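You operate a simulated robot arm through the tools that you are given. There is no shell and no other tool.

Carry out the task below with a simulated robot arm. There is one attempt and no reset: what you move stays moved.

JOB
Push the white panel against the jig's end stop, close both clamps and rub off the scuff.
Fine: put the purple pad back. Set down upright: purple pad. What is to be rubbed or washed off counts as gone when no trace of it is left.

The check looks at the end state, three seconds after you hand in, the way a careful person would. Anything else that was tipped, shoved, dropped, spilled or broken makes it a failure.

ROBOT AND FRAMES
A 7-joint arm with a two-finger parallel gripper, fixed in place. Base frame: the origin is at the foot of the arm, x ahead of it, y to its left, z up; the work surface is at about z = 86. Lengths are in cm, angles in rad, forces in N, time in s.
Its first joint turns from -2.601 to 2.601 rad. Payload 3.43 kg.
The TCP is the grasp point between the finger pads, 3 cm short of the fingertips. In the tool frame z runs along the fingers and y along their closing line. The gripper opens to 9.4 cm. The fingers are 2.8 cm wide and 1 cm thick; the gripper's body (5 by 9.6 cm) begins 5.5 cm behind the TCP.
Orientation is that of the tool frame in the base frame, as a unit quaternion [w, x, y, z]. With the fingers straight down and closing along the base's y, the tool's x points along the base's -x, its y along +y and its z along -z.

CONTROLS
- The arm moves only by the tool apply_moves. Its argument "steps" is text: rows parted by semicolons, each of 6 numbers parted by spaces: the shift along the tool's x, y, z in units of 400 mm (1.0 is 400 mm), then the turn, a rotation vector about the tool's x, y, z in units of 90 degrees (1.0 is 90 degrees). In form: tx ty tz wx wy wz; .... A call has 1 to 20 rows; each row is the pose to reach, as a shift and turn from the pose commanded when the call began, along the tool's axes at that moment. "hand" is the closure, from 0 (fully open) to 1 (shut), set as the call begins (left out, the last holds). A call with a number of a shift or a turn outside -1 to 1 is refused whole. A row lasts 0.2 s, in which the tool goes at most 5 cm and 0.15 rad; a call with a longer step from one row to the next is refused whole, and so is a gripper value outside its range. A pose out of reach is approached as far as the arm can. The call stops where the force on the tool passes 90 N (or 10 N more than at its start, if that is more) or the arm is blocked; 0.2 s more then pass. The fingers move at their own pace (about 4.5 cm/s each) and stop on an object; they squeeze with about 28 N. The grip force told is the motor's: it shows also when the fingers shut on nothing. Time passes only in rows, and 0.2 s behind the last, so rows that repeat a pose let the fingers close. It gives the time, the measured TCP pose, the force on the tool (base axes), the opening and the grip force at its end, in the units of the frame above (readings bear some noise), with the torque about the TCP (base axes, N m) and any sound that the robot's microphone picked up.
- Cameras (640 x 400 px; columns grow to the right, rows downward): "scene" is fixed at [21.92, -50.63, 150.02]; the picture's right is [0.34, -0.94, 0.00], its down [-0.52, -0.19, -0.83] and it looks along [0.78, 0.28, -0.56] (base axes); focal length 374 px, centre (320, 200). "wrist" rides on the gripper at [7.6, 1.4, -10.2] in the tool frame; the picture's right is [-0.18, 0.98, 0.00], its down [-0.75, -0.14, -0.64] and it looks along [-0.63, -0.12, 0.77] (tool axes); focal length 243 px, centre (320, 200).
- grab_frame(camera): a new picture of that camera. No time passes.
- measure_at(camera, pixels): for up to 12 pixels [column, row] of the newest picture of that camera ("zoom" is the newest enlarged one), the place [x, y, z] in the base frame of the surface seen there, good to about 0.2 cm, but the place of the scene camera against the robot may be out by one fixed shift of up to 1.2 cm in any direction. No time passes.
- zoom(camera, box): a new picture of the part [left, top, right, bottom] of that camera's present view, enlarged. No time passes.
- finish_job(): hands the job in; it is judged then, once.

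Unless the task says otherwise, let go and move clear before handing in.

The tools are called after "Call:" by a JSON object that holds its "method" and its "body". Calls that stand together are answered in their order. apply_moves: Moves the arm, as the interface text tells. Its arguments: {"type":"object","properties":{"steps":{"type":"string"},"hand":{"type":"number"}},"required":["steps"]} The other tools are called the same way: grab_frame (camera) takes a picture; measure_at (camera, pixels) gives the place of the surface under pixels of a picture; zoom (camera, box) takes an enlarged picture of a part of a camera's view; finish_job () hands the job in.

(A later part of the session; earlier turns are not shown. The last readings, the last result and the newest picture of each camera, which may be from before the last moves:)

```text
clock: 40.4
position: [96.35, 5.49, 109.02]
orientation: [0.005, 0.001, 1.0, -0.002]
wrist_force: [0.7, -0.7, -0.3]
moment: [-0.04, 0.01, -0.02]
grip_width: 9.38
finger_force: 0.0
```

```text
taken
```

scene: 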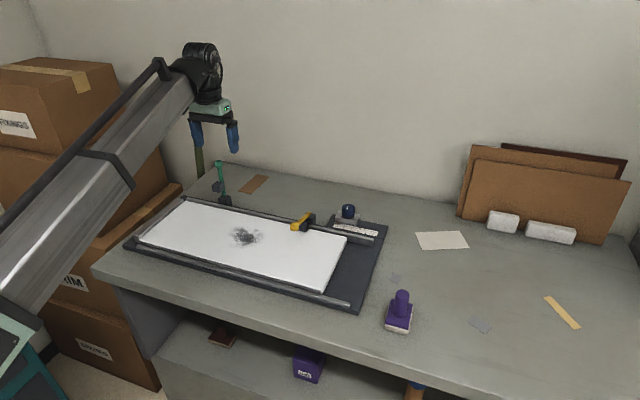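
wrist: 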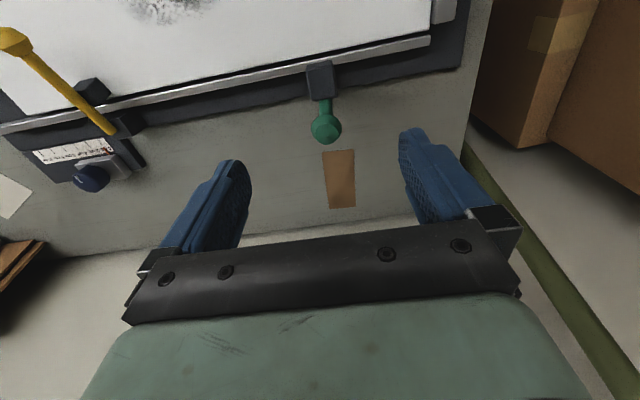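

The hand is above the green knob (wrist 326,128). I'll measure it and check the forearm is clear of the boxes; the scene shows a gap.

Call:
{"method": "measure_at", "body": {"camera": "wrist", "pixels": [[313, 128], [339, 126], [326, 130], [327, 140], [324, 106], [310, 80], [333, 80], [318, 68], [90, 88], [108, 128], [12, 38]]}}

Call:
{"method": "zoom", "body": {"camera": "scene", "box": [100, 30, 260, 220]}}

```text
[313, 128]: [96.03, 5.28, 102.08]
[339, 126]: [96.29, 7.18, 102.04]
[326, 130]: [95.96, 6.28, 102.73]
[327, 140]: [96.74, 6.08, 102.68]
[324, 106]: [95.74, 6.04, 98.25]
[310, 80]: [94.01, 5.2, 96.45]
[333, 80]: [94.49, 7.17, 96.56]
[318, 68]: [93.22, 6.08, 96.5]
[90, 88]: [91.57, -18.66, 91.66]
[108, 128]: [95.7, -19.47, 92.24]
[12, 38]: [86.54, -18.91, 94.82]
```

```text
2.11 times, centred on (180, 125) of scene
```

zoom: 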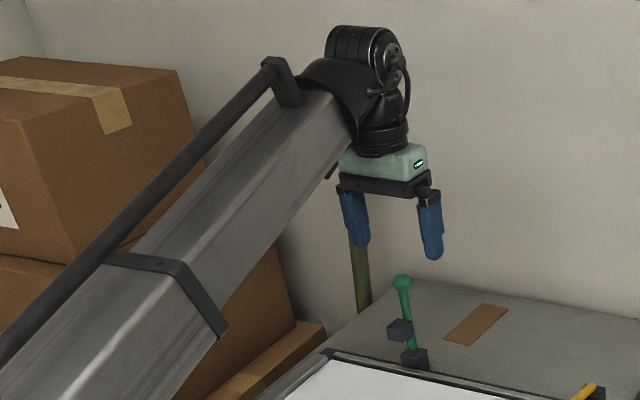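

The green knob centre is near (96.3, 6.1, 102). I'll lower over it and close.

Call:
{"method": "apply_moves", "body": {"steps": "0 0.006 0.01 0 0 0;0 0.013 0.04 0 0.003 0;0 0.013 0.075 0 0.006 0;0 0.013 0.11 0 0.006 0;0 0.013 0.135 0 0.006 0;0 0.013 0.147 0 0.006 0;0 0.013 0.15 0 0.006 0;0 0.013 0.15 0 0.006 0"}}

Call:
{"method": "apply_moves", "body": {"steps": "0 0 0 0 0 0;0 0 0 0 0 0;0 0 0 0 0 0;0 0 0 0 0 0;0 0 0 0 0 0;0 0 0 0 0 0", "hand": 1}}

```text
clock: 42.2
position: [96.5, 5.91, 103.06]
orientation: [-0.001, 0.0, 1.0, -0.002]
wrist_force: [-0.3, 0.0, -0.7]
moment: [0.0, 0.0, -0.02]
grip_width: 9.41
finger_force: 0.1
```

```text
clock: 43.6
position: [96.44, 6.06, 103.08]
orientation: [-0.001, -0.001, 1.0, -0.001]
wrist_force: [0.7, 7.4, -0.6]
moment: [0.13, -0.01, 0.01]
grip_width: 2.26
finger_force: 44.8
```

The grip is well centred (7 N). I'll swing the green lever through about 50° of arc.

Call:
{"method": "apply_moves", "body": {"steps": "0.011 0 0 0 0 0;0.0222 0 0.001 0 0 0;0.0443 0 0.0039 0 0 0;0.066 0 0.0087 0 0 0;0.0872 0 0.0154 0 0 0;0.1078 0 0.0239 0 0 0;0.1275 0 0.0342 0 0 0;0.1463 0 0.0461 0 0 0;0.1639 0 0.0597 0 0 0;0.1803 0 0.0747 0 0 0;0.1953 0 0.0911 0 0 0;0.1953 0 0.0911 0 0 0"}}

Call:
{"method": "zoom", "body": {"camera": "scene", "box": [150, 110, 290, 230]}}

```text
clock: 46.2
position: [88.35, 6.02, 99.6]
orientation: [-0.002, 0.0, 1.0, -0.002]
wrist_force: [-7.0, 1.7, 20.3]
moment: [0.02, -1.06, 0.0]
grip_width: 2.28
finger_force: 45.2
```

```text
3.33 times, centred on (220, 170) of scene
```

zoom: 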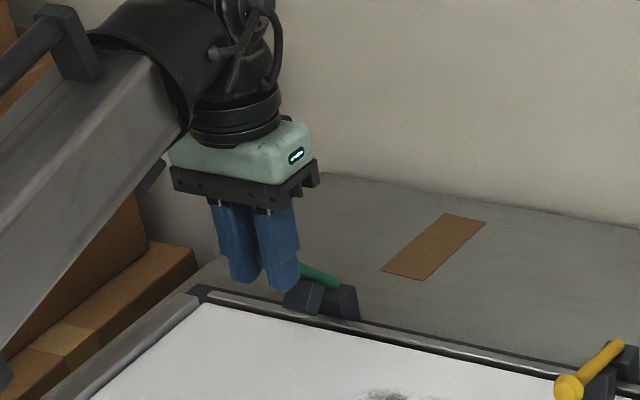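

It swung cleanly to about 50°. I'll open, lift, then shut the fingers over it.

Call:
{"method": "apply_moves", "body": {"steps": "0 0 0 0 0 0;0 0 0 0 0 0;0 0 0 0 0 0;0 0 0 0 0 0;0 0 -0.02 0 0 0;0 0 -0.06 0 0 0;0 0 -0.1 0 0 0;0 0 -0.13 0 0 0;-0.015 0 -0.14 0 0 0;-0.02 0 -0.14 0 0 0", "hand": 0}}

Call:
{"method": "apply_moves", "body": {"steps": "0 0 0 0 0 0;0 0 0 0 0 0;0 0 0 0 0 0;0 0 0 0 0 0;0 0 0 0 0 0;0 0 0 0 0 0", "hand": 1}}

Call:
{"method": "zoom", "body": {"camera": "scene", "box": [150, 110, 290, 230]}}

Call:
{"method": "grab_frame", "body": {"camera": "wrist"}}

```text
clock: 48.4
position: [89.39, 5.98, 105.08]
orientation: [-0.001, 0.0, 1.0, -0.001]
wrist_force: [0.9, -0.3, 0.5]
moment: [0.01, -0.02, -0.04]
grip_width: 9.4
finger_force: 0.1
```

```text
clock: 49.8
position: [89.35, 6.0, 104.96]
orientation: [-0.001, 0.001, 1.0, -0.002]
wrist_force: [0.4, -0.2, -0.1]
moment: [0.01, 0.03, -0.02]
grip_width: 0.01
finger_force: 25.8
```

```text
3.33 times, centred on (220, 170) of scene
```

zoom: 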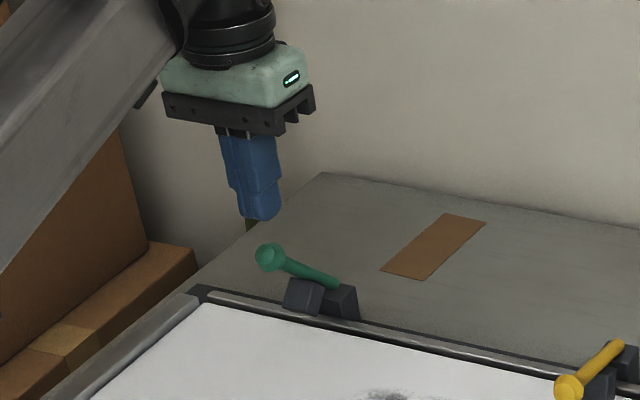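

```text
taken
```

wrist: 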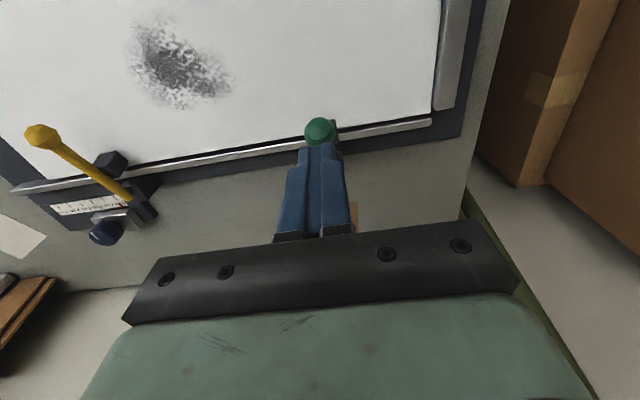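

The green lever holds at its tilt with the fingers above it. I'll press it down as I did the yellow.

Call:
{"method": "apply_moves", "body": {"steps": "0 0 0.02 0 0 0;0 0 0.05 0 0 0;0 0 0.075 0 0 0;0.005 0 0.1 0 0 0;0.01 0 0.12 0 0 0;0.018 0 0.14 0 0 0;0.028 0 0.155 0 0 0;0.038 0 0.17 0 0 0;0.038 0 0.172 0 0 0;0.038 0 0.172 0 0 0"}}

Call:
{"method": "zoom", "body": {"camera": "scene", "box": [170, 150, 270, 230]}}

```text
clock: 52.0
position: [87.87, 5.84, 98.26]
orientation: [0.0, -0.001, 1.0, -0.002]
wrist_force: [6.0, 0.7, 22.0]
moment: [0.02, 0.06, -0.01]
grip_width: 0.01
finger_force: 28.2
```

```text
5.00 times, centred on (220, 190) of scene
```

zoom: 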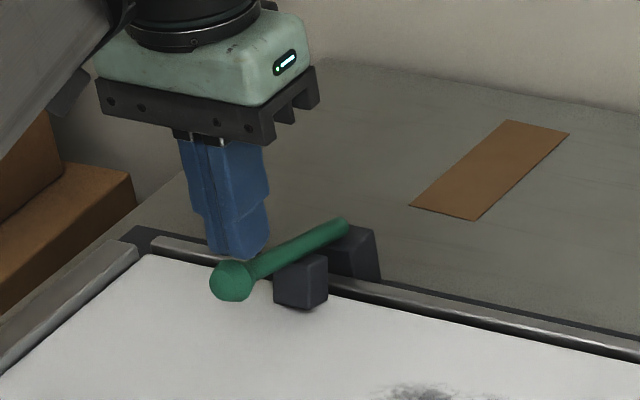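

Only 22 N so far, so it may not be fully home. I'll press further in 1–2 mm steps until it resists strongly.

Call:
{"method": "apply_moves", "body": {"steps": "0 0 0.004 0 0 0;0 0 0.008 0 0 0;0 0 0.012 0 0 0;0 0 0.016 0 0 0;0 0 0.02 0 0 0;0 0 0.024 0 0 0;0 0 0.028 0 0 0;0 0 0.032 0 0 0"}}

Call:
{"method": "zoom", "body": {"camera": "scene", "box": [170, 150, 270, 230]}}

```text
clock: 53.1
position: [87.94, 5.84, 98.19]
orientation: [0.002, 0.0, 1.0, -0.001]
wrist_force: [-7.2, -2.2, 37.7]
moment: [-0.04, 0.63, 0.08]
grip_width: 0.0
finger_force: 28.4
stopped in row 5: the force on the tool passed its limit at 92 N (the readings are from after the stop); the commanded pose is now the measured one
```

```text
5.00 times, centred on (220, 190) of scene
```

zoom: 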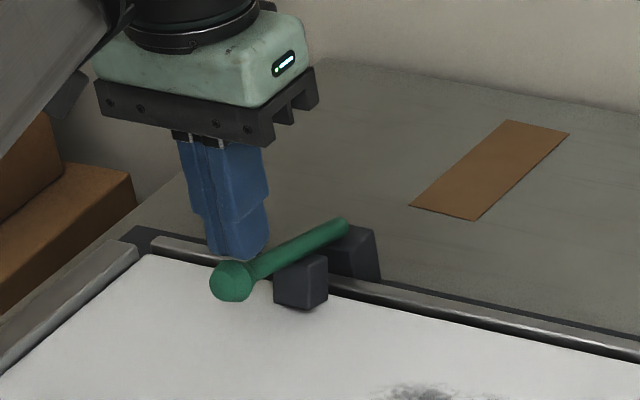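

The green clamp also took 92 N without moving, so it is home. I'll lift and travel toward the purple pad.

Call:
{"method": "apply_moves", "body": {"steps": "0 0 -0.02 0 0 0;0 0 -0.06 0 0 0;0 0 -0.1 0 0 0;0 0 -0.12 0 0 0;0.01 -0.03 -0.12 0 0 0;0.03 -0.08 -0.12 0 0 0;0.05 -0.14 -0.12 0 0 0;0.07 -0.2 -0.12 0 0 0;0.09 -0.26 -0.12 0 0 0;0.11 -0.32 -0.12 0 0 0;0.13 -0.38 -0.12 0 0 0;0.15 -0.44 -0.12 0 0 0;0.17 -0.5 -0.12 0 0 0;0.19 -0.56 -0.12 0 0 0;0.21 -0.62 -0.12 0 0 0;0.225 -0.67 -0.12 0 0 0;0.235 -0.7 -0.12 0 0 0;0.24 -0.715 -0.12 0 0 0;0.24 -0.72 -0.12 0 0 0;0.24 -0.72 -0.12 0 0 0", "hand": 1}}

Call:
{"method": "grab_frame", "body": {"camera": "scene"}}

Call:
{"method": "grab_frame", "body": {"camera": "wrist"}}

```text
clock: 57.4
position: [78.33, -22.7, 102.86]
orientation: [0.001, 0.0, 1.0, -0.002]
wrist_force: [-0.2, 0.4, 0.2]
moment: [0.0, 0.0, -0.01]
grip_width: 0.0
finger_force: 27.7
```

```text
taken
```

scene: 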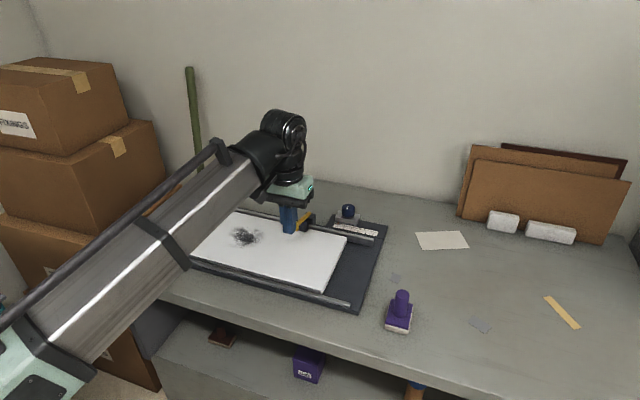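

```text
taken
```

wrist: 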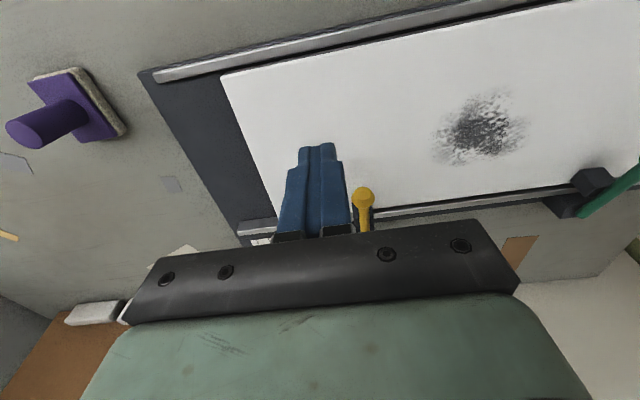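

Both clamps appear down, and the pad is at wrist (60,110). I'll measure the scuff's bounds and the pad from here before moving on.

Call:
{"method": "zoom", "body": {"camera": "wrist", "box": [400, 60, 640, 200]}}

Call:
{"method": "measure_at", "body": {"camera": "wrist", "pixels": [[432, 132], [528, 120], [490, 86], [475, 168], [480, 130], [40, 125], [30, 78], [75, 68], [125, 130], [85, 142], [22, 130], [364, 196]]}}

Call:
{"method": "zoom", "body": {"camera": "wrist", "box": [0, 40, 160, 180]}}

```text
2.67 times, centred on (520, 130) of wrist
```

zoom: 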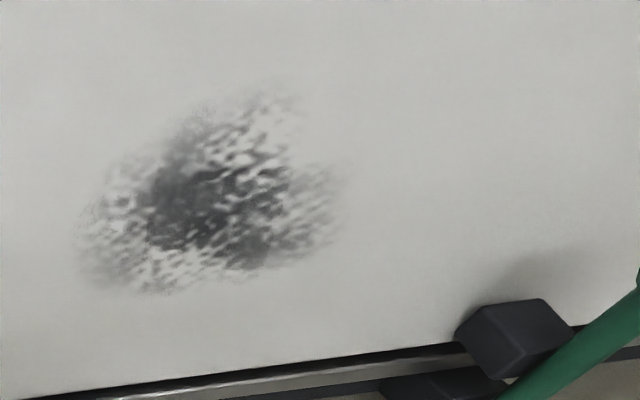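

```text
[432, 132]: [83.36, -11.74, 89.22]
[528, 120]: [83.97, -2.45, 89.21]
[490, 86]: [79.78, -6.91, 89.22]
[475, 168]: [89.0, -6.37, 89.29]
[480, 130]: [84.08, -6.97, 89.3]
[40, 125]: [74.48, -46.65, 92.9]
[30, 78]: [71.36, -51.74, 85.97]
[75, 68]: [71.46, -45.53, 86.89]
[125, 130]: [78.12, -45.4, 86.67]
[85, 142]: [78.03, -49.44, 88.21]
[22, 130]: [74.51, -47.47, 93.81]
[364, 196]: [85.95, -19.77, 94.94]
```

```text
2.86 times, centred on (80, 110) of wrist
```

zoom: 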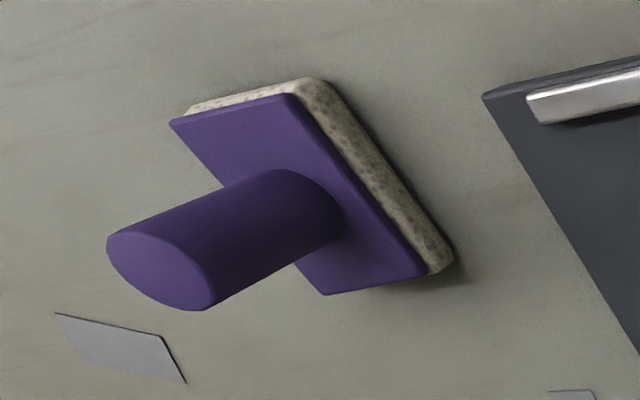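

The scuff spans x 79.5–88.8 and y -12 to -2.3. The pad covers x 71.4–78.1 and y -49.8 to -45.4, with its handle near (74.7, -47.5). I'll stop short of it for a square look.

Call:
{"method": "apply_moves", "body": {"steps": "0.008 -0.02 0 0 0 0;0.025 -0.06 0 0 0 0;0.05 -0.12 0 0 0 0;0.075 -0.18 0 0 0 0;0.1 -0.24 0 0 0 0;0.125 -0.3 0 0 0 0;0.15 -0.36 0 0 0 0;0.175 -0.42 0 0 0 0;0.2 -0.48 0 0 0 0;0.225 -0.54 0 0 0 0;0.243 -0.585 0 0 0 0;0.253 -0.61 0 0 0 0;0.258 -0.62 0 0 0 0;0.258 -0.62 0 0 0 0", "hand": 0}}

Call:
{"method": "grab_frame", "body": {"camera": "wrist"}}

Call:
{"method": "grab_frame", "body": {"camera": "scene"}}

```text
clock: 60.4
position: [68.07, -47.63, 102.83]
orientation: [0.001, -0.001, 1.0, -0.002]
wrist_force: [-0.5, 0.0, 0.9]
moment: [0.0, -0.02, -0.01]
grip_width: 9.42
finger_force: 0.1
```

```text
taken
```

wrist: 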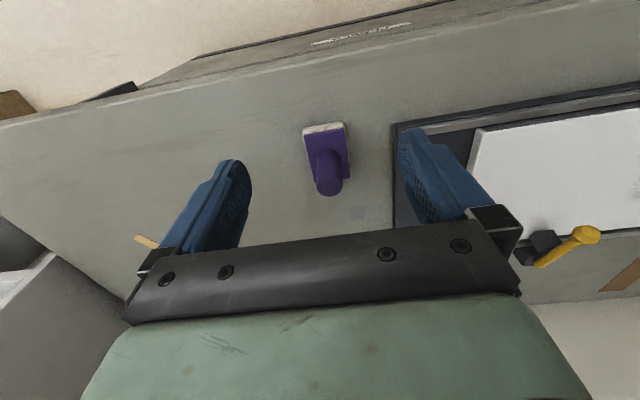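

```text
taken
```

scene: 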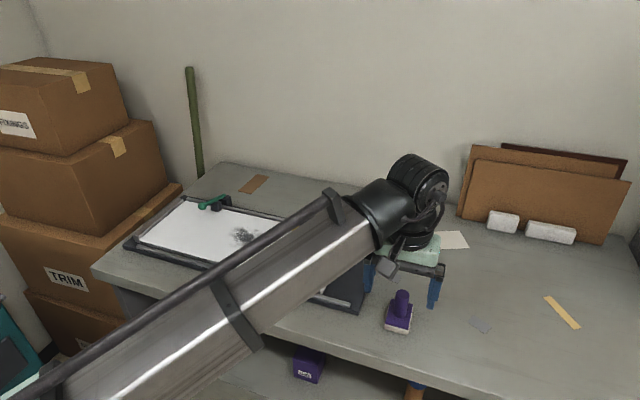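

The pad sits squarely ahead of the hand (wrist 325,160). I'll zoom to get the handle centre and pad angle.

Call:
{"method": "zoom", "body": {"camera": "wrist", "box": [270, 100, 390, 220]}}

Call:
{"method": "measure_at", "body": {"camera": "wrist", "pixels": [[318, 186], [341, 183], [329, 192], [329, 184], [329, 178], [305, 130], [343, 126], [349, 178], [313, 178], [326, 160], [304, 127], [345, 123]]}}

Call:
{"method": "zoom", "body": {"camera": "scene", "box": [360, 270, 440, 340]}}

```text
3.33 times, centred on (330, 160) of wrist
```

zoom: 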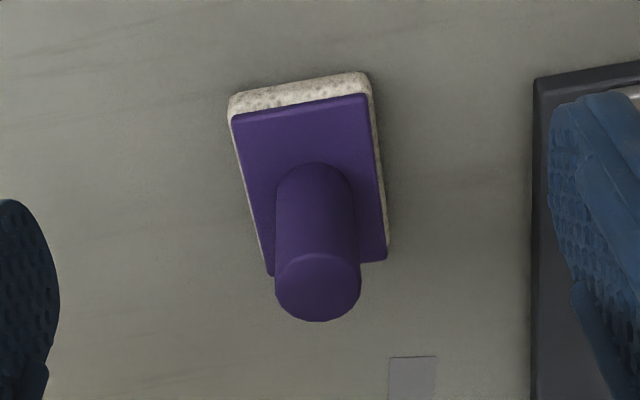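

```text
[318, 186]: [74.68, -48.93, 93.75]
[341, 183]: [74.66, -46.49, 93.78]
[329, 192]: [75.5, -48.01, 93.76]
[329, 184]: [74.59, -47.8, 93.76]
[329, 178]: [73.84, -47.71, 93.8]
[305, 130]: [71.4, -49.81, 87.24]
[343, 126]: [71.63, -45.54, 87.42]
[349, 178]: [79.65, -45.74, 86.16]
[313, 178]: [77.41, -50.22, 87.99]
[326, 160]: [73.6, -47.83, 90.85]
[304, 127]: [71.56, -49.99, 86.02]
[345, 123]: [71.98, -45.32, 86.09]
```

```text
5.71 times, centred on (400, 305) of scene
```

zoom: 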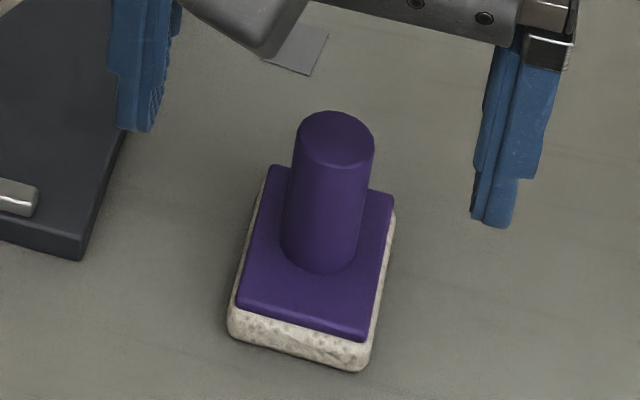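

The handle centre is (74.65, -47.75) with its top at 93.8 and the plate top at about 88.1. I'll move over it and lower to TCP z 92, leaving the tips 0.9 cm above the plate.

Call:
{"method": "apply_moves", "body": {"steps": "-0.02 0 0 0 0 0;-0.06 0 0 0 0 0;-0.11 -0.003 0 0 0 0;-0.15 -0.003 0 0 0 0;-0.1645 -0.003 0 0 0 0;-0.1645 -0.003 0.02 0 0 0;-0.1645 -0.003 0.06 0 0 0;-0.1645 -0.003 0.11 0 0 0;-0.1645 -0.003 0.16 0 0 0;-0.1645 -0.003 0.21 0 0 0;-0.1645 -0.003 0.245 0 0 0;-0.1645 -0.003 0.263 0 0 0;-0.1645 -0.003 0.27 0 0 0;-0.1645 -0.003 0.27 0 0 0"}}

Call:
{"method": "zoom", "body": {"camera": "scene", "box": [340, 230, 460, 340]}}

Call:
{"method": "grab_frame", "body": {"camera": "wrist"}}

```text
clock: 63.4
position: [74.75, -47.82, 92.05]
orientation: [0.002, 0.001, 1.0, -0.002]
wrist_force: [0.5, -0.5, -0.4]
moment: [-0.02, 0.01, 0.01]
grip_width: 9.39
finger_force: 0.1
```

```text
3.64 times, centred on (400, 285) of scene
```

zoom: 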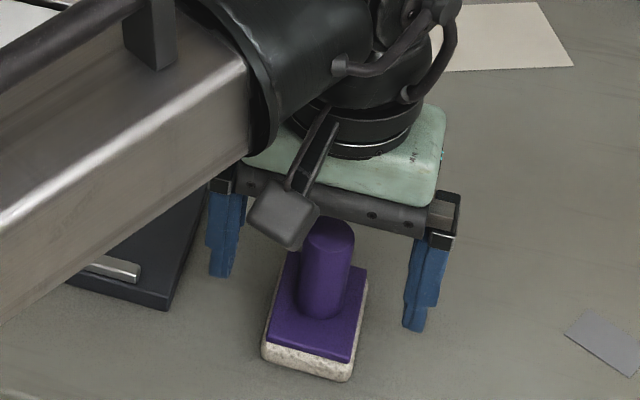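

```text
taken
```

wrist: 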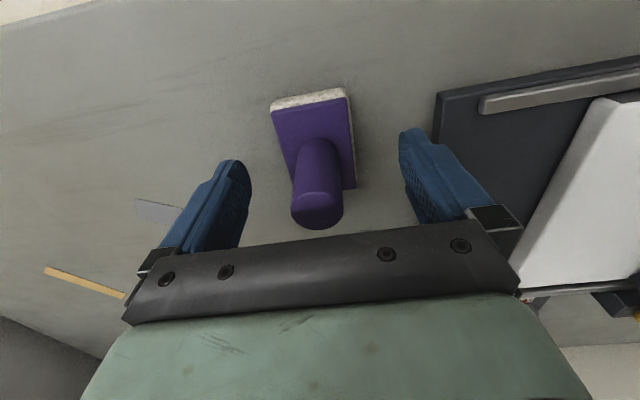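

The handle stands between the fingers. I'll close on it.

Call:
{"method": "apply_moves", "body": {"steps": "0 0 0 0 0 0;0 0 0 0 0 0;0 0 0 0 0 0;0 0 0 0 0 0;0 0 0 0 0 0;0 0 0 0 0 0", "hand": 1}}

Call:
{"method": "grab_frame", "body": {"camera": "wrist"}}

```text
clock: 64.8
position: [74.78, -47.86, 92.17]
orientation: [0.002, 0.001, 1.0, -0.002]
wrist_force: [0.9, 0.1, 0.3]
moment: [0.08, -0.02, -0.02]
grip_width: 2.62
finger_force: 27.9
```

```text
taken
```

wrist: 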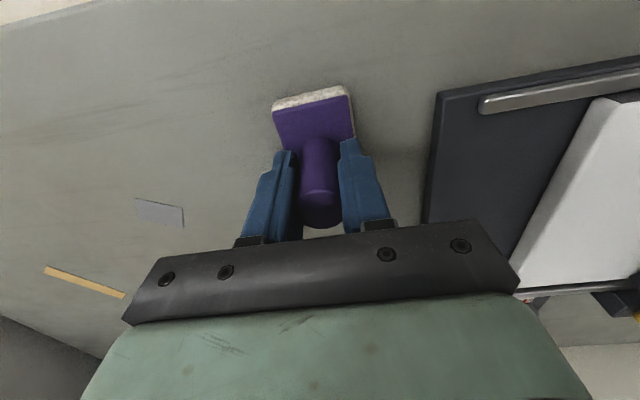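

The handle is held (2.62 cm, 28 N). The home pose to remember is TCP (74.75, -47.83, 92.1). I'll lift straight up.

Call:
{"method": "apply_moves", "body": {"steps": "0 0 -0.01 0 0 0;0 0 -0.04 0 0 0;0 0 -0.085 0 0 0;0 0 -0.13 0 0 0;0 0 -0.175 0 0 0;0 0 -0.22 0 0 0;0 0 -0.255 0 0 0;0 0 -0.275 0 0 0;0 0 -0.275 0 0 0"}}

Call:
{"method": "grab_frame", "body": {"camera": "wrist"}}

Call:
{"method": "grab_frame", "body": {"camera": "scene"}}

```text
clock: 66.8
position: [74.55, -47.77, 103.03]
orientation: [0.001, 0.002, 1.0, -0.001]
wrist_force: [-0.1, 0.5, -0.9]
moment: [-0.01, 0.0, 0.05]
grip_width: 2.57
finger_force: 28.2
```

```text
taken
```

wrist: 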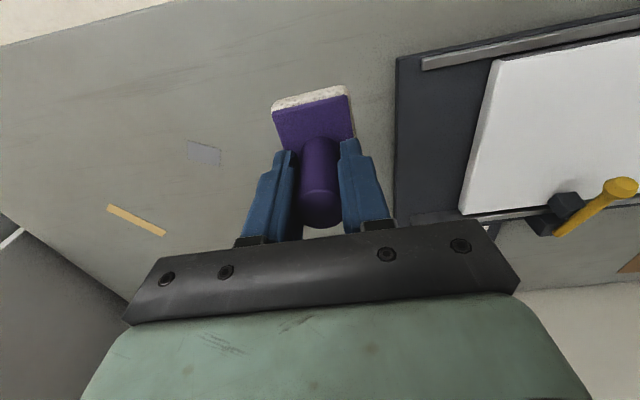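

```text
taken
```

scene: 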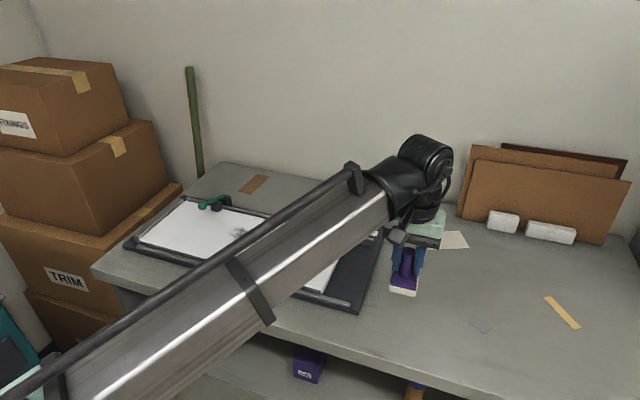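

The pad hangs straight in the grip. I'll carry it over the panel, keeping x below the yellow lever's knob.

Call:
{"method": "apply_moves", "body": {"steps": "-0.003 0.02 0 0 0 0;-0.01 0.06 0 0 0 0;-0.018 0.12 0 0 0 0;-0.027 0.18 0 0 0 0;-0.035 0.24 0 0 0 0;-0.044 0.3 0 0 0 0;-0.052 0.36 0 0 0 0;-0.06 0.42 0 0 0 0;-0.069 0.48 0 0 0 0;-0.077 0.54 0 0 0 0;-0.086 0.6 0 0 0 0;-0.094 0.66 0 0 0 0;-0.103 0.72 0 0 0 0;-0.111 0.78 0 0 0 0;-0.12 0.84 0 0 0 0;-0.127 0.89 0 0 0 0;-0.132 0.925 0 0 0 0;-0.135 0.94 0 0 0 0;-0.135 0.945 0 0 0 0;-0.135 0.945 0 0 0 0"}}

Call:
{"method": "grab_frame", "body": {"camera": "wrist"}}

Call:
{"method": "grab_frame", "body": {"camera": "scene"}}

```text
clock: 71.0
position: [80.11, -9.89, 103.04]
orientation: [0.001, 0.0, 1.0, -0.002]
wrist_force: [-0.3, 0.2, -0.1]
moment: [0.0, 0.03, -0.01]
grip_width: 2.6
finger_force: 27.6
```

```text
taken
```

wrist: 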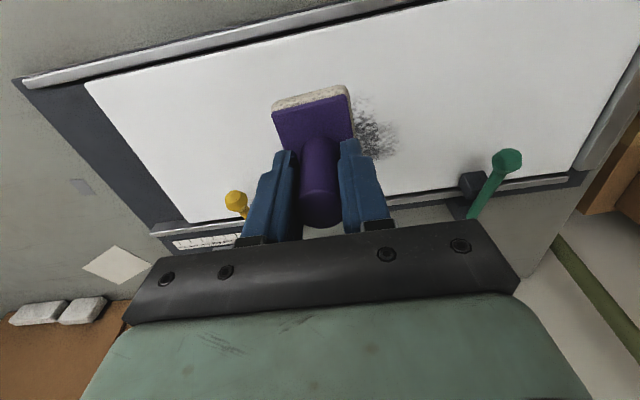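

```text
taken
```

scene: 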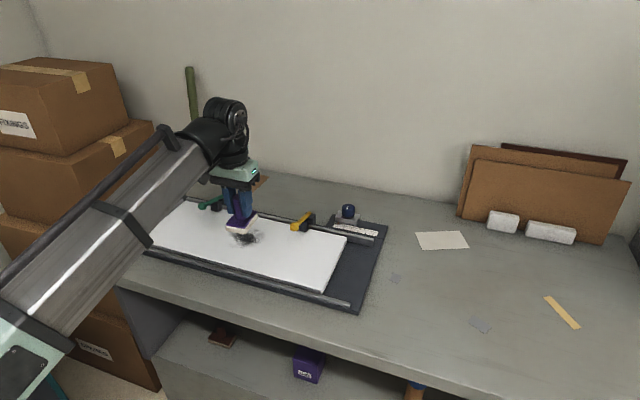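

The pad hovers above the scuff (wrist 375,130). I'll position over the first strip at (81.7, -7) and lower to just above contact.

Call:
{"method": "apply_moves", "body": {"steps": "-0.02 0.03 0 0 0 0;-0.04 0.06 0 0 0 0;-0.04 0.0725 0.02 0 0 0;-0.04 0.0725 0.06 0 0 0;-0.04 0.0725 0.105 0 0 0;-0.04 0.0725 0.14 0 0 0;-0.04 0.0725 0.165 0 0 0;-0.04 0.0725 0.176 0 0 0;-0.04 0.0725 0.176 0 0 0"}}

Call:
{"method": "apply_moves", "body": {"steps": "0 0 0.005 0 0 0;0 0 0.01 0 0 0;0 0 0.015 0 0 0;0 0 0.02 0 0 0;0 0 0.02 0 0 0"}}

Call:
{"method": "grab_frame", "body": {"camera": "wrist"}}

```text
clock: 73.0
position: [81.81, -6.98, 95.83]
orientation: [0.001, 0.001, 1.0, -0.002]
wrist_force: [0.5, 0.3, -0.2]
moment: [-0.02, 0.0, -0.01]
grip_width: 2.6
finger_force: 27.9
```

```text
clock: 74.2
position: [81.64, -7.07, 95.19]
orientation: [0.004, -0.001, 1.0, -0.001]
wrist_force: [-1.1, -0.4, 30.4]
moment: [0.5, 0.33, -0.01]
grip_width: 2.61
finger_force: 27.8
```

```text
taken
```

wrist: 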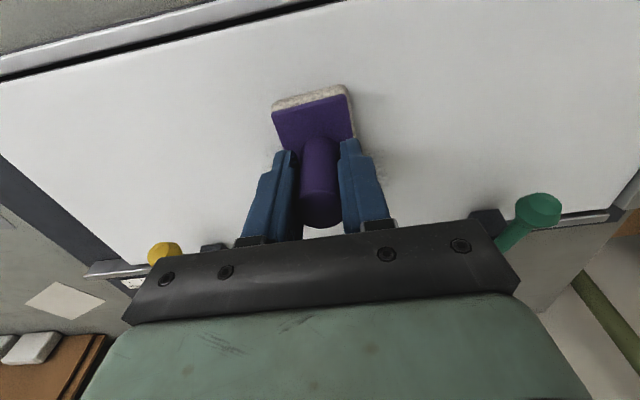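

The pad presses with 30 N. I'll ease off slightly and begin stroking along y between -12.5 and -1.5 on this strip.

Call:
{"method": "apply_moves", "body": {"steps": "0 -0.0275 -0.002 0 0 0;0 -0.055 -0.002 0 0 0;0 -0.0825 -0.002 0 0 0;0 -0.11 -0.002 0 0 0;0 -0.1375 -0.002 0 0 0;0 -0.11 -0.002 0 0 0;0 -0.0825 -0.002 0 0 0;0 -0.055 -0.002 0 0 0;0 -0.0275 -0.002 0 0 0;0 0 -0.002 0 0 0;0 0.0275 -0.002 0 0 0;0 0.055 -0.002 0 0 0;0 0.0825 -0.002 0 0 0;0 0.11 -0.002 0 0 0;0 0.1375 -0.002 0 0 0;0 0.1375 -0.002 0 0 0"}}

Call:
{"method": "grab_frame", "body": {"camera": "wrist"}}

Call:
{"method": "grab_frame", "body": {"camera": "scene"}}

```text
clock: 77.5
position: [81.74, -1.65, 95.26]
orientation: [0.002, -0.001, 1.0, -0.002]
wrist_force: [-0.6, -10.1, 16.3]
moment: [-0.27, -0.07, -0.09]
grip_width: 2.61
finger_force: 27.7
```

```text
taken
```

wrist: 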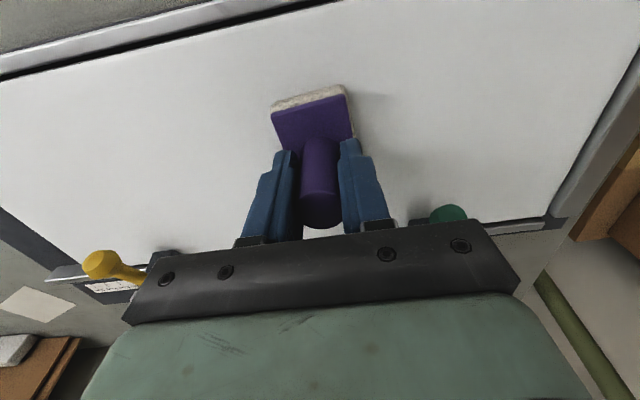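

```text
taken
```

scene: 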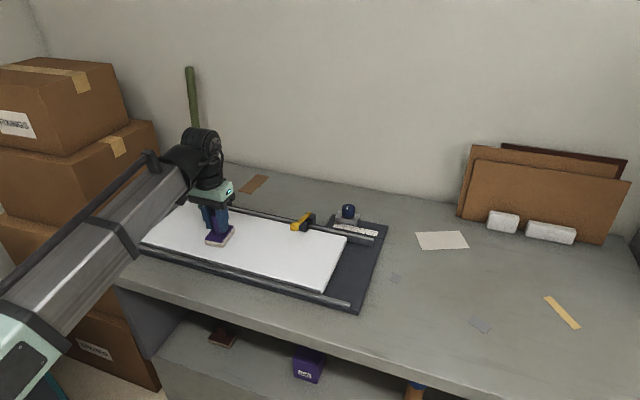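

The pad stayed steady at 16 N, and the scuff already looks largely gone in the scene view. I'll zoom to check what is left.

Call:
{"method": "zoom", "body": {"camera": "scene", "box": [190, 200, 310, 270]}}

Call:
{"method": "zoom", "body": {"camera": "wrist", "box": [100, 60, 460, 240]}}

```text
5.33 times, centred on (250, 235) of scene
```

zoom: 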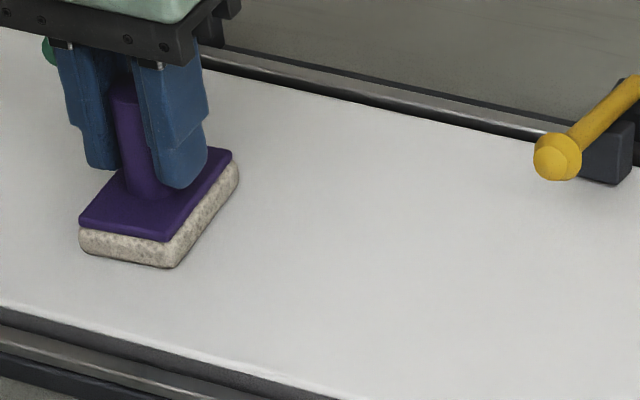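

```text
1.78 times, centred on (280, 150) of wrist
```

zoom: 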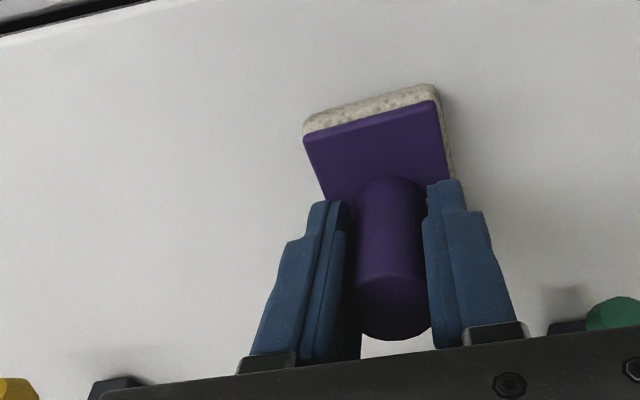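

It looks nearly clean, but I'll rub the rear strip (x ≈ 86) as well, there and back, to leave no trace.

Call:
{"method": "apply_moves", "body": {"steps": "-0.03 0 0 0 0 0;-0.06 0 0 0 0 0;-0.09 0 0 0 0 0;-0.106 0 0 0 0 0;-0.106 -0.034 0 0 0 0;-0.106 -0.068 0 0 0 0;-0.106 -0.102 0 0 0 0;-0.106 -0.136 0 0 0 0;-0.106 -0.17 0 0 0 0;-0.106 -0.204 0 0 0 0;-0.106 -0.238 0 0 0 0;-0.106 -0.275 0 0 0 0;-0.106 -0.238 0 0 0 0;-0.106 -0.204 0 0 0 0;-0.106 -0.17 0 0 0 0;-0.106 -0.136 0 0 0 0;-0.106 -0.102 0 0 0 0;-0.106 -0.068 0 0 0 0;-0.106 -0.034 0 0 0 0;-0.106 0 0 0 0 0"}}

Call:
{"method": "zoom", "body": {"camera": "scene", "box": [190, 200, 310, 270]}}

```text
clock: 81.8
position: [85.94, -1.61, 95.28]
orientation: [0.001, 0.0, 1.0, -0.002]
wrist_force: [0.2, -4.8, 5.9]
moment: [-0.17, -0.04, -0.02]
grip_width: 2.61
finger_force: 28.4
```

```text
5.33 times, centred on (250, 235) of scene
```

zoom: 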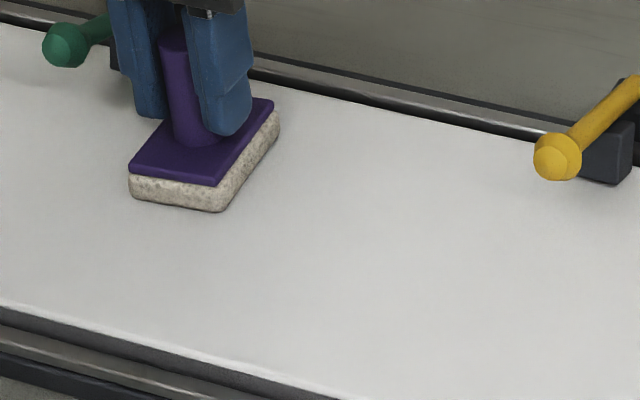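

The contact force fell to 6 N. I'll press 1 mm deeper and stroke the middle strip (x ≈ 83.7) there and back.

Call:
{"method": "apply_moves", "body": {"steps": "0 0 0.003 0 0 0;0.028 0 0.003 0 0 0;0.056 0 0.003 0 0 0;0.056 -0.034 0.003 0 0 0;0.056 -0.068 0.003 0 0 0;0.056 -0.102 0.003 0 0 0;0.056 -0.136 0.003 0 0 0;0.056 -0.17 0.003 0 0 0;0.056 -0.204 0.003 0 0 0;0.056 -0.238 0.003 0 0 0;0.056 -0.275 0.003 0 0 0;0.056 -0.238 0.003 0 0 0;0.056 -0.204 0.003 0 0 0;0.056 -0.17 0.003 0 0 0;0.056 -0.136 0.003 0 0 0;0.056 -0.102 0.003 0 0 0;0.056 -0.068 0.003 0 0 0;0.056 -0.034 0.003 0 0 0;0.056 0 0.003 0 0 0;0.056 0 0.003 0 0 0"}}

Call:
{"method": "apply_moves", "body": {"steps": "0.028 0 0 0 0 0;0.056 0 0 0 0 0;0.07 0 0 0 0 0;0.07 -0.034 0 0 0 0;0.07 -0.068 0 0 0 0;0.07 -0.102 0 0 0 0;0.07 -0.136 0 0 0 0;0.07 -0.17 0 0 0 0;0.07 -0.204 0 0 0 0;0.07 -0.238 0 0 0 0;0.07 -0.275 0 0 0 0;0.04 -0.275 0 0 0 0;0.01 -0.275 0 0 0 0;-0.02 -0.275 0 0 0 0;-0.05 -0.275 0 0 0 0;-0.06 -0.275 0 0 0 0"}}

Call:
{"method": "apply_moves", "body": {"steps": "0 0.034 0 0 0 0;0 0.068 0 0 0 0;0 0.102 0 0 0 0;0 0.136 0 0 0 0;0 0.17 0 0 0 0;0 0.204 0 0 0 0;0 0.238 0 0 0 0;0 0.275 0 0 0 0;0.03 0.275 0 0 0 0;0.06 0.275 0 0 0 0;0.06 0.275 -0.02 0 0 0;0.06 0.275 -0.06 0 0 0;0.06 0.275 -0.1 0 0 0;0.06 0.275 -0.14 0 0 0;0.06 0.275 -0.17 0 0 0;0.06 0.275 -0.185 0 0 0;0.06 0.275 -0.19 0 0 0;0.06 0.275 -0.19 0 0 0"}}

Call:
{"method": "zoom", "body": {"camera": "scene", "box": [150, 190, 330, 290]}}

Call:
{"method": "grab_frame", "body": {"camera": "wrist"}}

```text
clock: 86.0
position: [83.62, -1.45, 94.92]
orientation: [0.002, 0.0, 1.0, -0.002]
wrist_force: [0.2, -17.0, 25.9]
moment: [-0.39, -0.25, -0.12]
grip_width: 2.57
finger_force: 27.9
```

```text
clock: 89.3
position: [86.03, -12.5, 95.02]
orientation: [0.002, 0.001, 1.0, -0.002]
wrist_force: [0.3, 0.5, -1.0]
moment: [-0.01, -0.02, -0.04]
grip_width: 2.59
finger_force: 27.7
```

```text
clock: 93.2
position: [83.71, -1.58, 102.6]
orientation: [0.002, 0.002, 1.0, -0.002]
wrist_force: [0.5, -1.6, -1.1]
moment: [0.04, 0.02, -0.02]
grip_width: 2.57
finger_force: 28.5
```

```text
3.56 times, centred on (240, 240) of scene
```

zoom: 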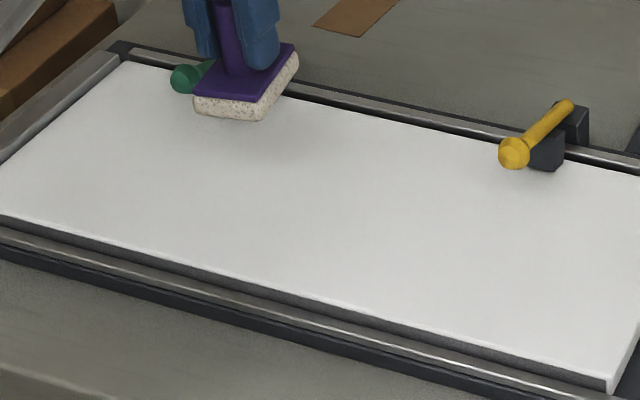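

```text
taken
```

wrist: 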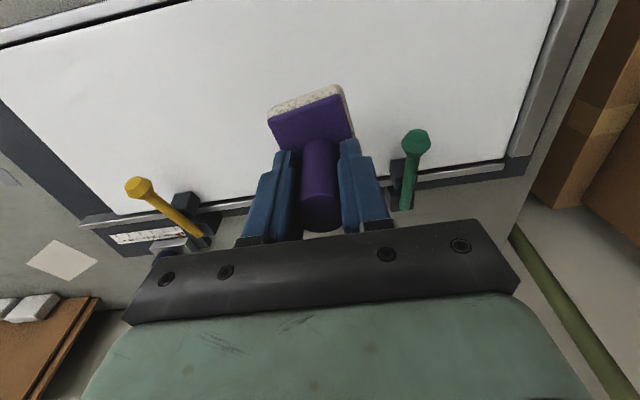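

The panel looks clean, and the loss of contact force shows the pad slid up slightly in the grip. I'll zoom closely on the scuff area for any faint trace, and on the pad.

Call:
{"method": "zoom", "body": {"camera": "scene", "box": [215, 215, 285, 260]}}

Call:
{"method": "zoom", "body": {"camera": "wrist", "box": [150, 40, 400, 200]}}

Call:
{"method": "zoom", "body": {"camera": "scene", "box": [190, 170, 250, 230]}}

```text
8.89 times, centred on (250, 238) of scene
```

zoom: 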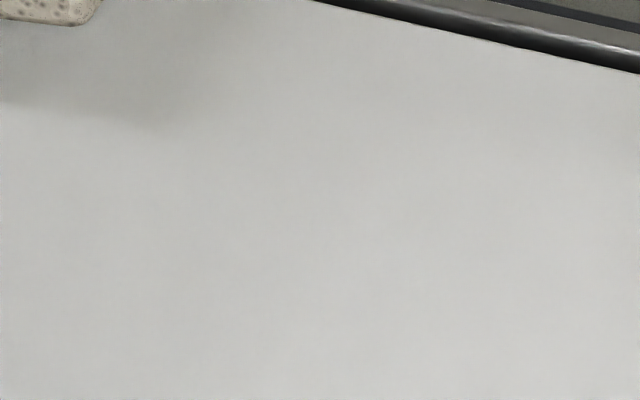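

```text
2.50 times, centred on (275, 120) of wrist
```

zoom: 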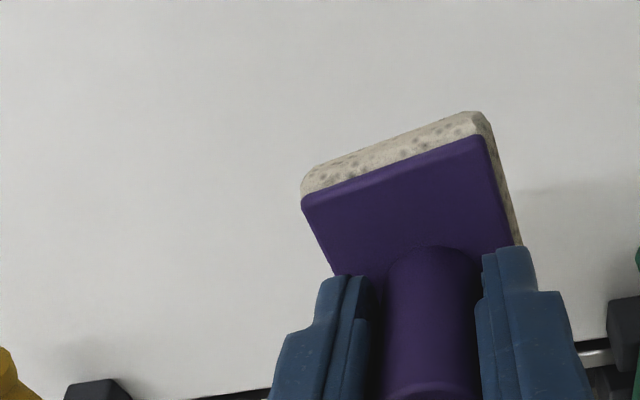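

```text
6.67 times, centred on (220, 200) of scene
```

zoom: 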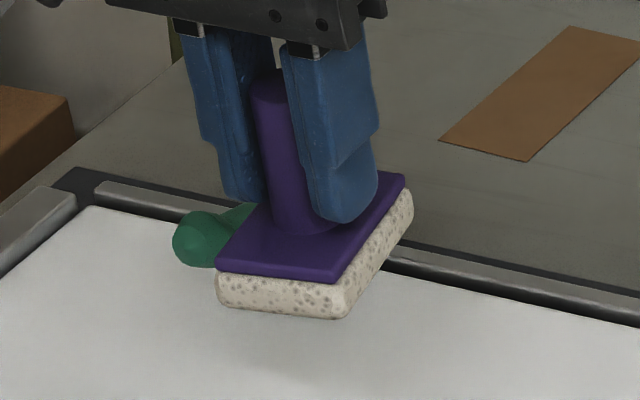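

The scuffed area shows only a soft shadow and no marks. I'll measure the pad's tilt and yaw in the grip before returning it.

Call:
{"method": "measure_at", "body": {"camera": "zoom", "pixels": [[225, 262], [330, 272], [398, 180], [300, 250], [225, 275], [335, 285], [408, 198]]}}

Call:
{"method": "measure_at", "body": {"camera": "wrist", "pixels": [[273, 123], [340, 97], [310, 110], [280, 145], [350, 130], [305, 130], [275, 113], [338, 88]]}}

```text
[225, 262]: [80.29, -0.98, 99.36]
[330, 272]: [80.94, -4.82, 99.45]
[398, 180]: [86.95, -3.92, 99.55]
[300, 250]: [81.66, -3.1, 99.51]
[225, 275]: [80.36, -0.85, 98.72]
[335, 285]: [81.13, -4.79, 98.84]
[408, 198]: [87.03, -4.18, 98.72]
```

```text
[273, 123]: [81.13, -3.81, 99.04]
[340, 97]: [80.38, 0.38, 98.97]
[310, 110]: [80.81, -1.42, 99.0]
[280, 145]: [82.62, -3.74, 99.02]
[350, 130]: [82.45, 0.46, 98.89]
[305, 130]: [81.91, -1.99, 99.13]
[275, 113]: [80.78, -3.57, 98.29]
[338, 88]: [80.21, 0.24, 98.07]
```

The pad is level but has turned about 12.5° counter-clockwise in the grip and slid up about 0.35 cm. I'll carry it back in two legs, and correct that turn above its home.

Call:
{"method": "apply_moves", "body": {"steps": "0.01 -0.02 0 0 0 0;0.03 -0.06 0 0 0 0;0.05 -0.11 0 0 0 0;0.07 -0.17 0 0 0 0;0.09 -0.23 0 0 0 0;0.105 -0.29 0 0 0 0;0.12 -0.35 0 0 0 0;0.13 -0.41 0 0 0 0;0.137 -0.46 0 0 0 0;0.14 -0.49 0 0 0 0;0.1425 -0.505 0 0 0 0;0.1425 -0.51 0 0 0 0"}}

Call:
{"method": "grab_frame", "body": {"camera": "wrist"}}

Call:
{"method": "zoom", "body": {"camera": "wrist", "box": [360, 40, 600, 190]}}

```text
clock: 95.8
position: [77.89, -21.92, 102.8]
orientation: [0.002, 0.0, 1.0, -0.002]
wrist_force: [-0.5, 0.0, -1.0]
moment: [0.03, 0.03, -0.03]
grip_width: 2.57
finger_force: 27.6
```

```text
taken
```

wrist: 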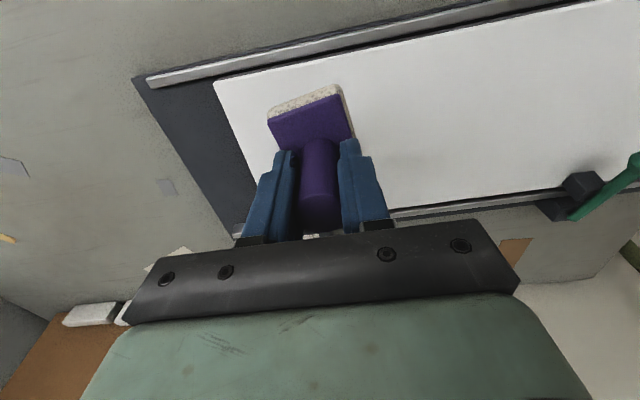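

```text
2.67 times, centred on (480, 115) of wrist
```

zoom: 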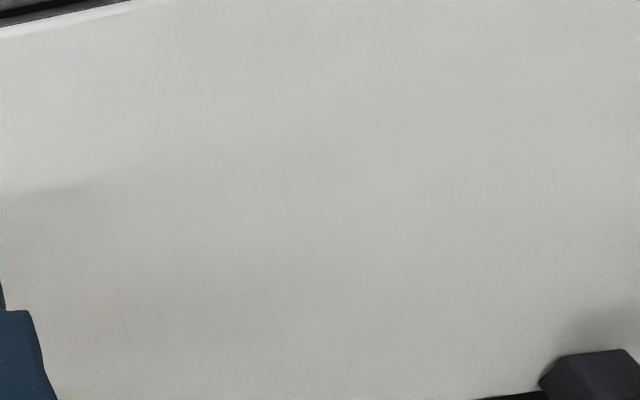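

From the same viewpoint as before, the scuff location (wrist 432–528, 86–168) shows nothing but shading. I'll do one tighter check, and carry the pad on toward home.

Call:
{"method": "zoom", "body": {"camera": "wrist", "box": [425, 80, 535, 172]}}

Call:
{"method": "zoom", "body": {"camera": "scene", "box": [205, 205, 285, 265]}}

Call:
{"method": "apply_moves", "body": {"steps": "0.003 -0.02 0 0 0 0;0.01 -0.06 0 0 0 0;0.018 -0.12 0 0 0 0.01;0.026 -0.18 0 0 0 0.025;0.034 -0.24 0 0 0 0.04;0.042 -0.3 0 0 0 0.055;0.05 -0.36 0 0 0 0.07;0.058 -0.42 0 0 0 0.085;0.065 -0.48 0 0 0 0.1;0.071 -0.54 0 0 0 0.115;0.075 -0.59 0 0 0 0.13;0.078 -0.625 0 0 0 0.139;0.0795 -0.642 0 0 0 0.139;0.0797 -0.647 0 0 0 0.139;0.0797 -0.647 0 0 0 0.139"}}

Call:
{"method": "grab_frame", "body": {"camera": "wrist"}}

Call:
{"method": "grab_frame", "body": {"camera": "scene"}}

```text
4.35 times, centred on (480, 126) of wrist
```

zoom: 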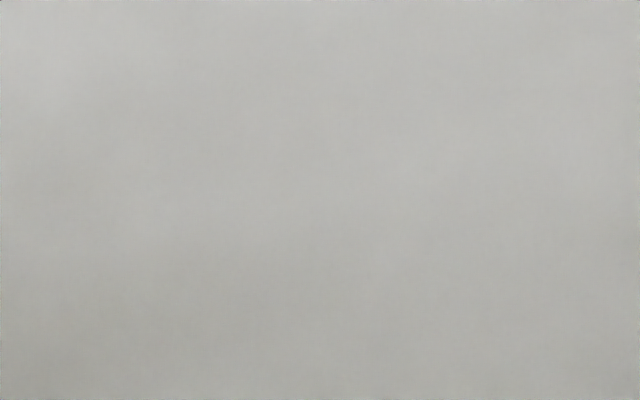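

```text
6.67 times, centred on (245, 235) of scene
```

zoom: 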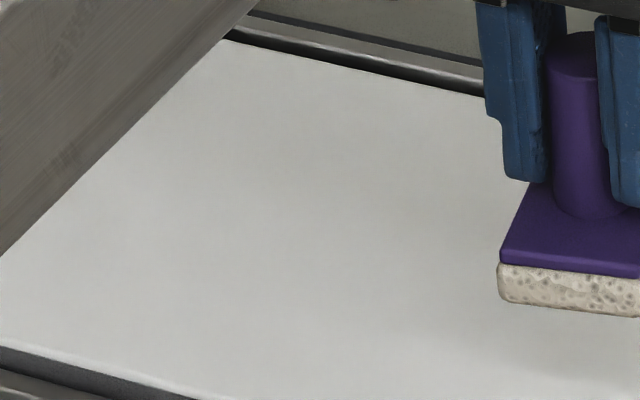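

```text
clock: 99.0
position: [74.78, -47.87, 102.72]
orientation: [0.003, 0.11, 0.994, -0.002]
wrist_force: [0.2, 0.5, -0.7]
moment: [-0.02, 0.03, -0.02]
grip_width: 2.6
finger_force: 28.2
```

```text
taken
```

wrist: 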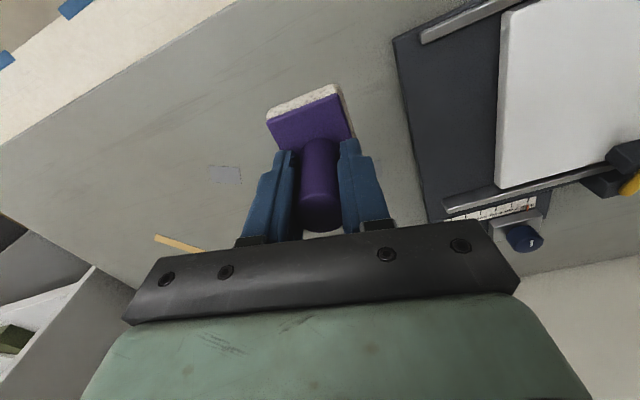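

```text
taken
```

scene: 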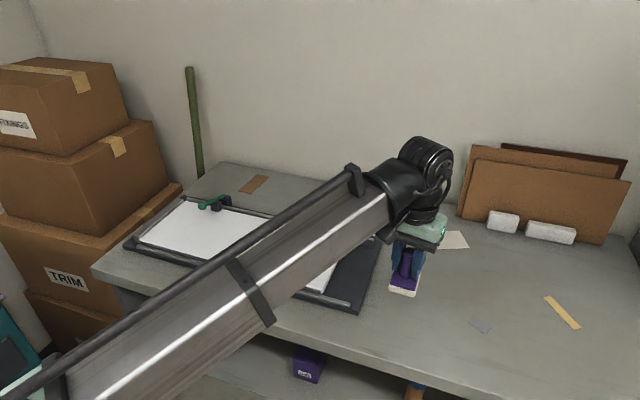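

The panel is clean, and the pad is above its home with the turn applied. I'll measure the pad's edges to check its angle before lowering.

Call:
{"method": "measure_at", "body": {"camera": "wrist", "pixels": [[271, 123], [339, 97], [347, 125], [278, 145], [321, 215], [321, 205]]}}

Call:
{"method": "zoom", "body": {"camera": "scene", "box": [360, 220, 460, 310]}}

Call:
{"method": "measure_at", "body": {"camera": "zoom", "pixels": [[200, 425], [345, 440], [300, 320]]}}

```text
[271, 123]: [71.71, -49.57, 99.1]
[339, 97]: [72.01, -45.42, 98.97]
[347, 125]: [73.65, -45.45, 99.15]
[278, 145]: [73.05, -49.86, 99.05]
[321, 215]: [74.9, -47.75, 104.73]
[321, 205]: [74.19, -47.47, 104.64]
```

```text
4.44 times, centred on (410, 265) of scene
```

zoom: 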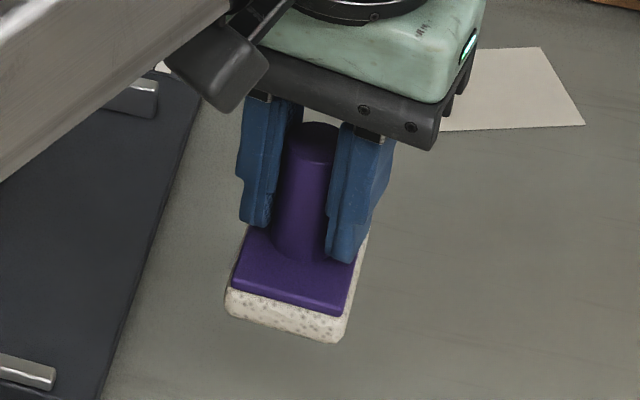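

```text
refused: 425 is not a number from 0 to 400
```

The angle is right (4° against 3° originally), and the pad sits about 0.3 cm too far in +x. I'll correct that and lower to just above the table.

Call:
{"method": "apply_moves", "body": {"steps": "0.004 -0.003 0.01 0 0 0;0.0073 -0.005 0.04 0 0 0;0.0073 -0.005 0.085 0 0 0;0.0073 -0.005 0.13 0 0 0;0.0073 -0.005 0.175 0 0 0;0.0073 -0.005 0.215 0 0 0;0.0073 -0.005 0.242 0 0 0;0.0073 -0.005 0.255 0 0 0;0.0073 -0.005 0.26 0 0 0;0.0073 -0.005 0.26 0 0 0"}}

Call:
{"method": "apply_moves", "body": {"steps": "0 0 0.003 0 0 0;0 0 0.006 0 0 0;0 0 0.009 0 0 0;0 0 0.009 0 0 0"}}

```text
clock: 101.2
position: [74.44, -47.85, 92.32]
orientation: [0.002, 0.11, 0.994, -0.002]
wrist_force: [1.0, -0.3, -0.7]
moment: [0.0, -0.03, 0.02]
grip_width: 2.58
finger_force: 27.3
```

```text
clock: 102.2
position: [74.5, -47.97, 92.01]
orientation: [0.002, 0.109, 0.994, -0.002]
wrist_force: [-0.4, 0.2, -0.5]
moment: [-0.01, 0.03, 0.01]
grip_width: 2.54
finger_force: 28.3
```

There is no contact yet at z 92.0, so I'll lower by 1 mm steps until the table carries it.

Call:
{"method": "apply_moves", "body": {"steps": "0 0 0.002 0 0 0;0 0 0.004 0 0 0;0 0 0.006 0 0 0;0 0 0.006 0 0 0"}}

Call:
{"method": "zoom", "body": {"camera": "scene", "box": [350, 250, 450, 340]}}

```text
clock: 103.2
position: [74.41, -47.87, 91.9]
orientation: [0.003, 0.109, 0.994, -0.002]
wrist_force: [0.7, -0.6, 4.3]
moment: [0.08, 0.12, 0.0]
grip_width: 2.57
finger_force: 27.6
```

```text
4.44 times, centred on (400, 295) of scene
```

zoom: 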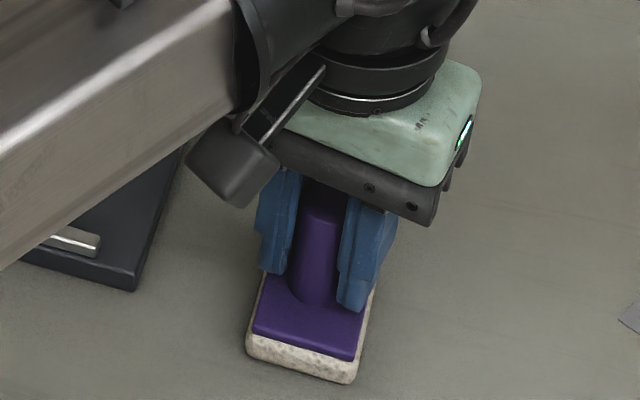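

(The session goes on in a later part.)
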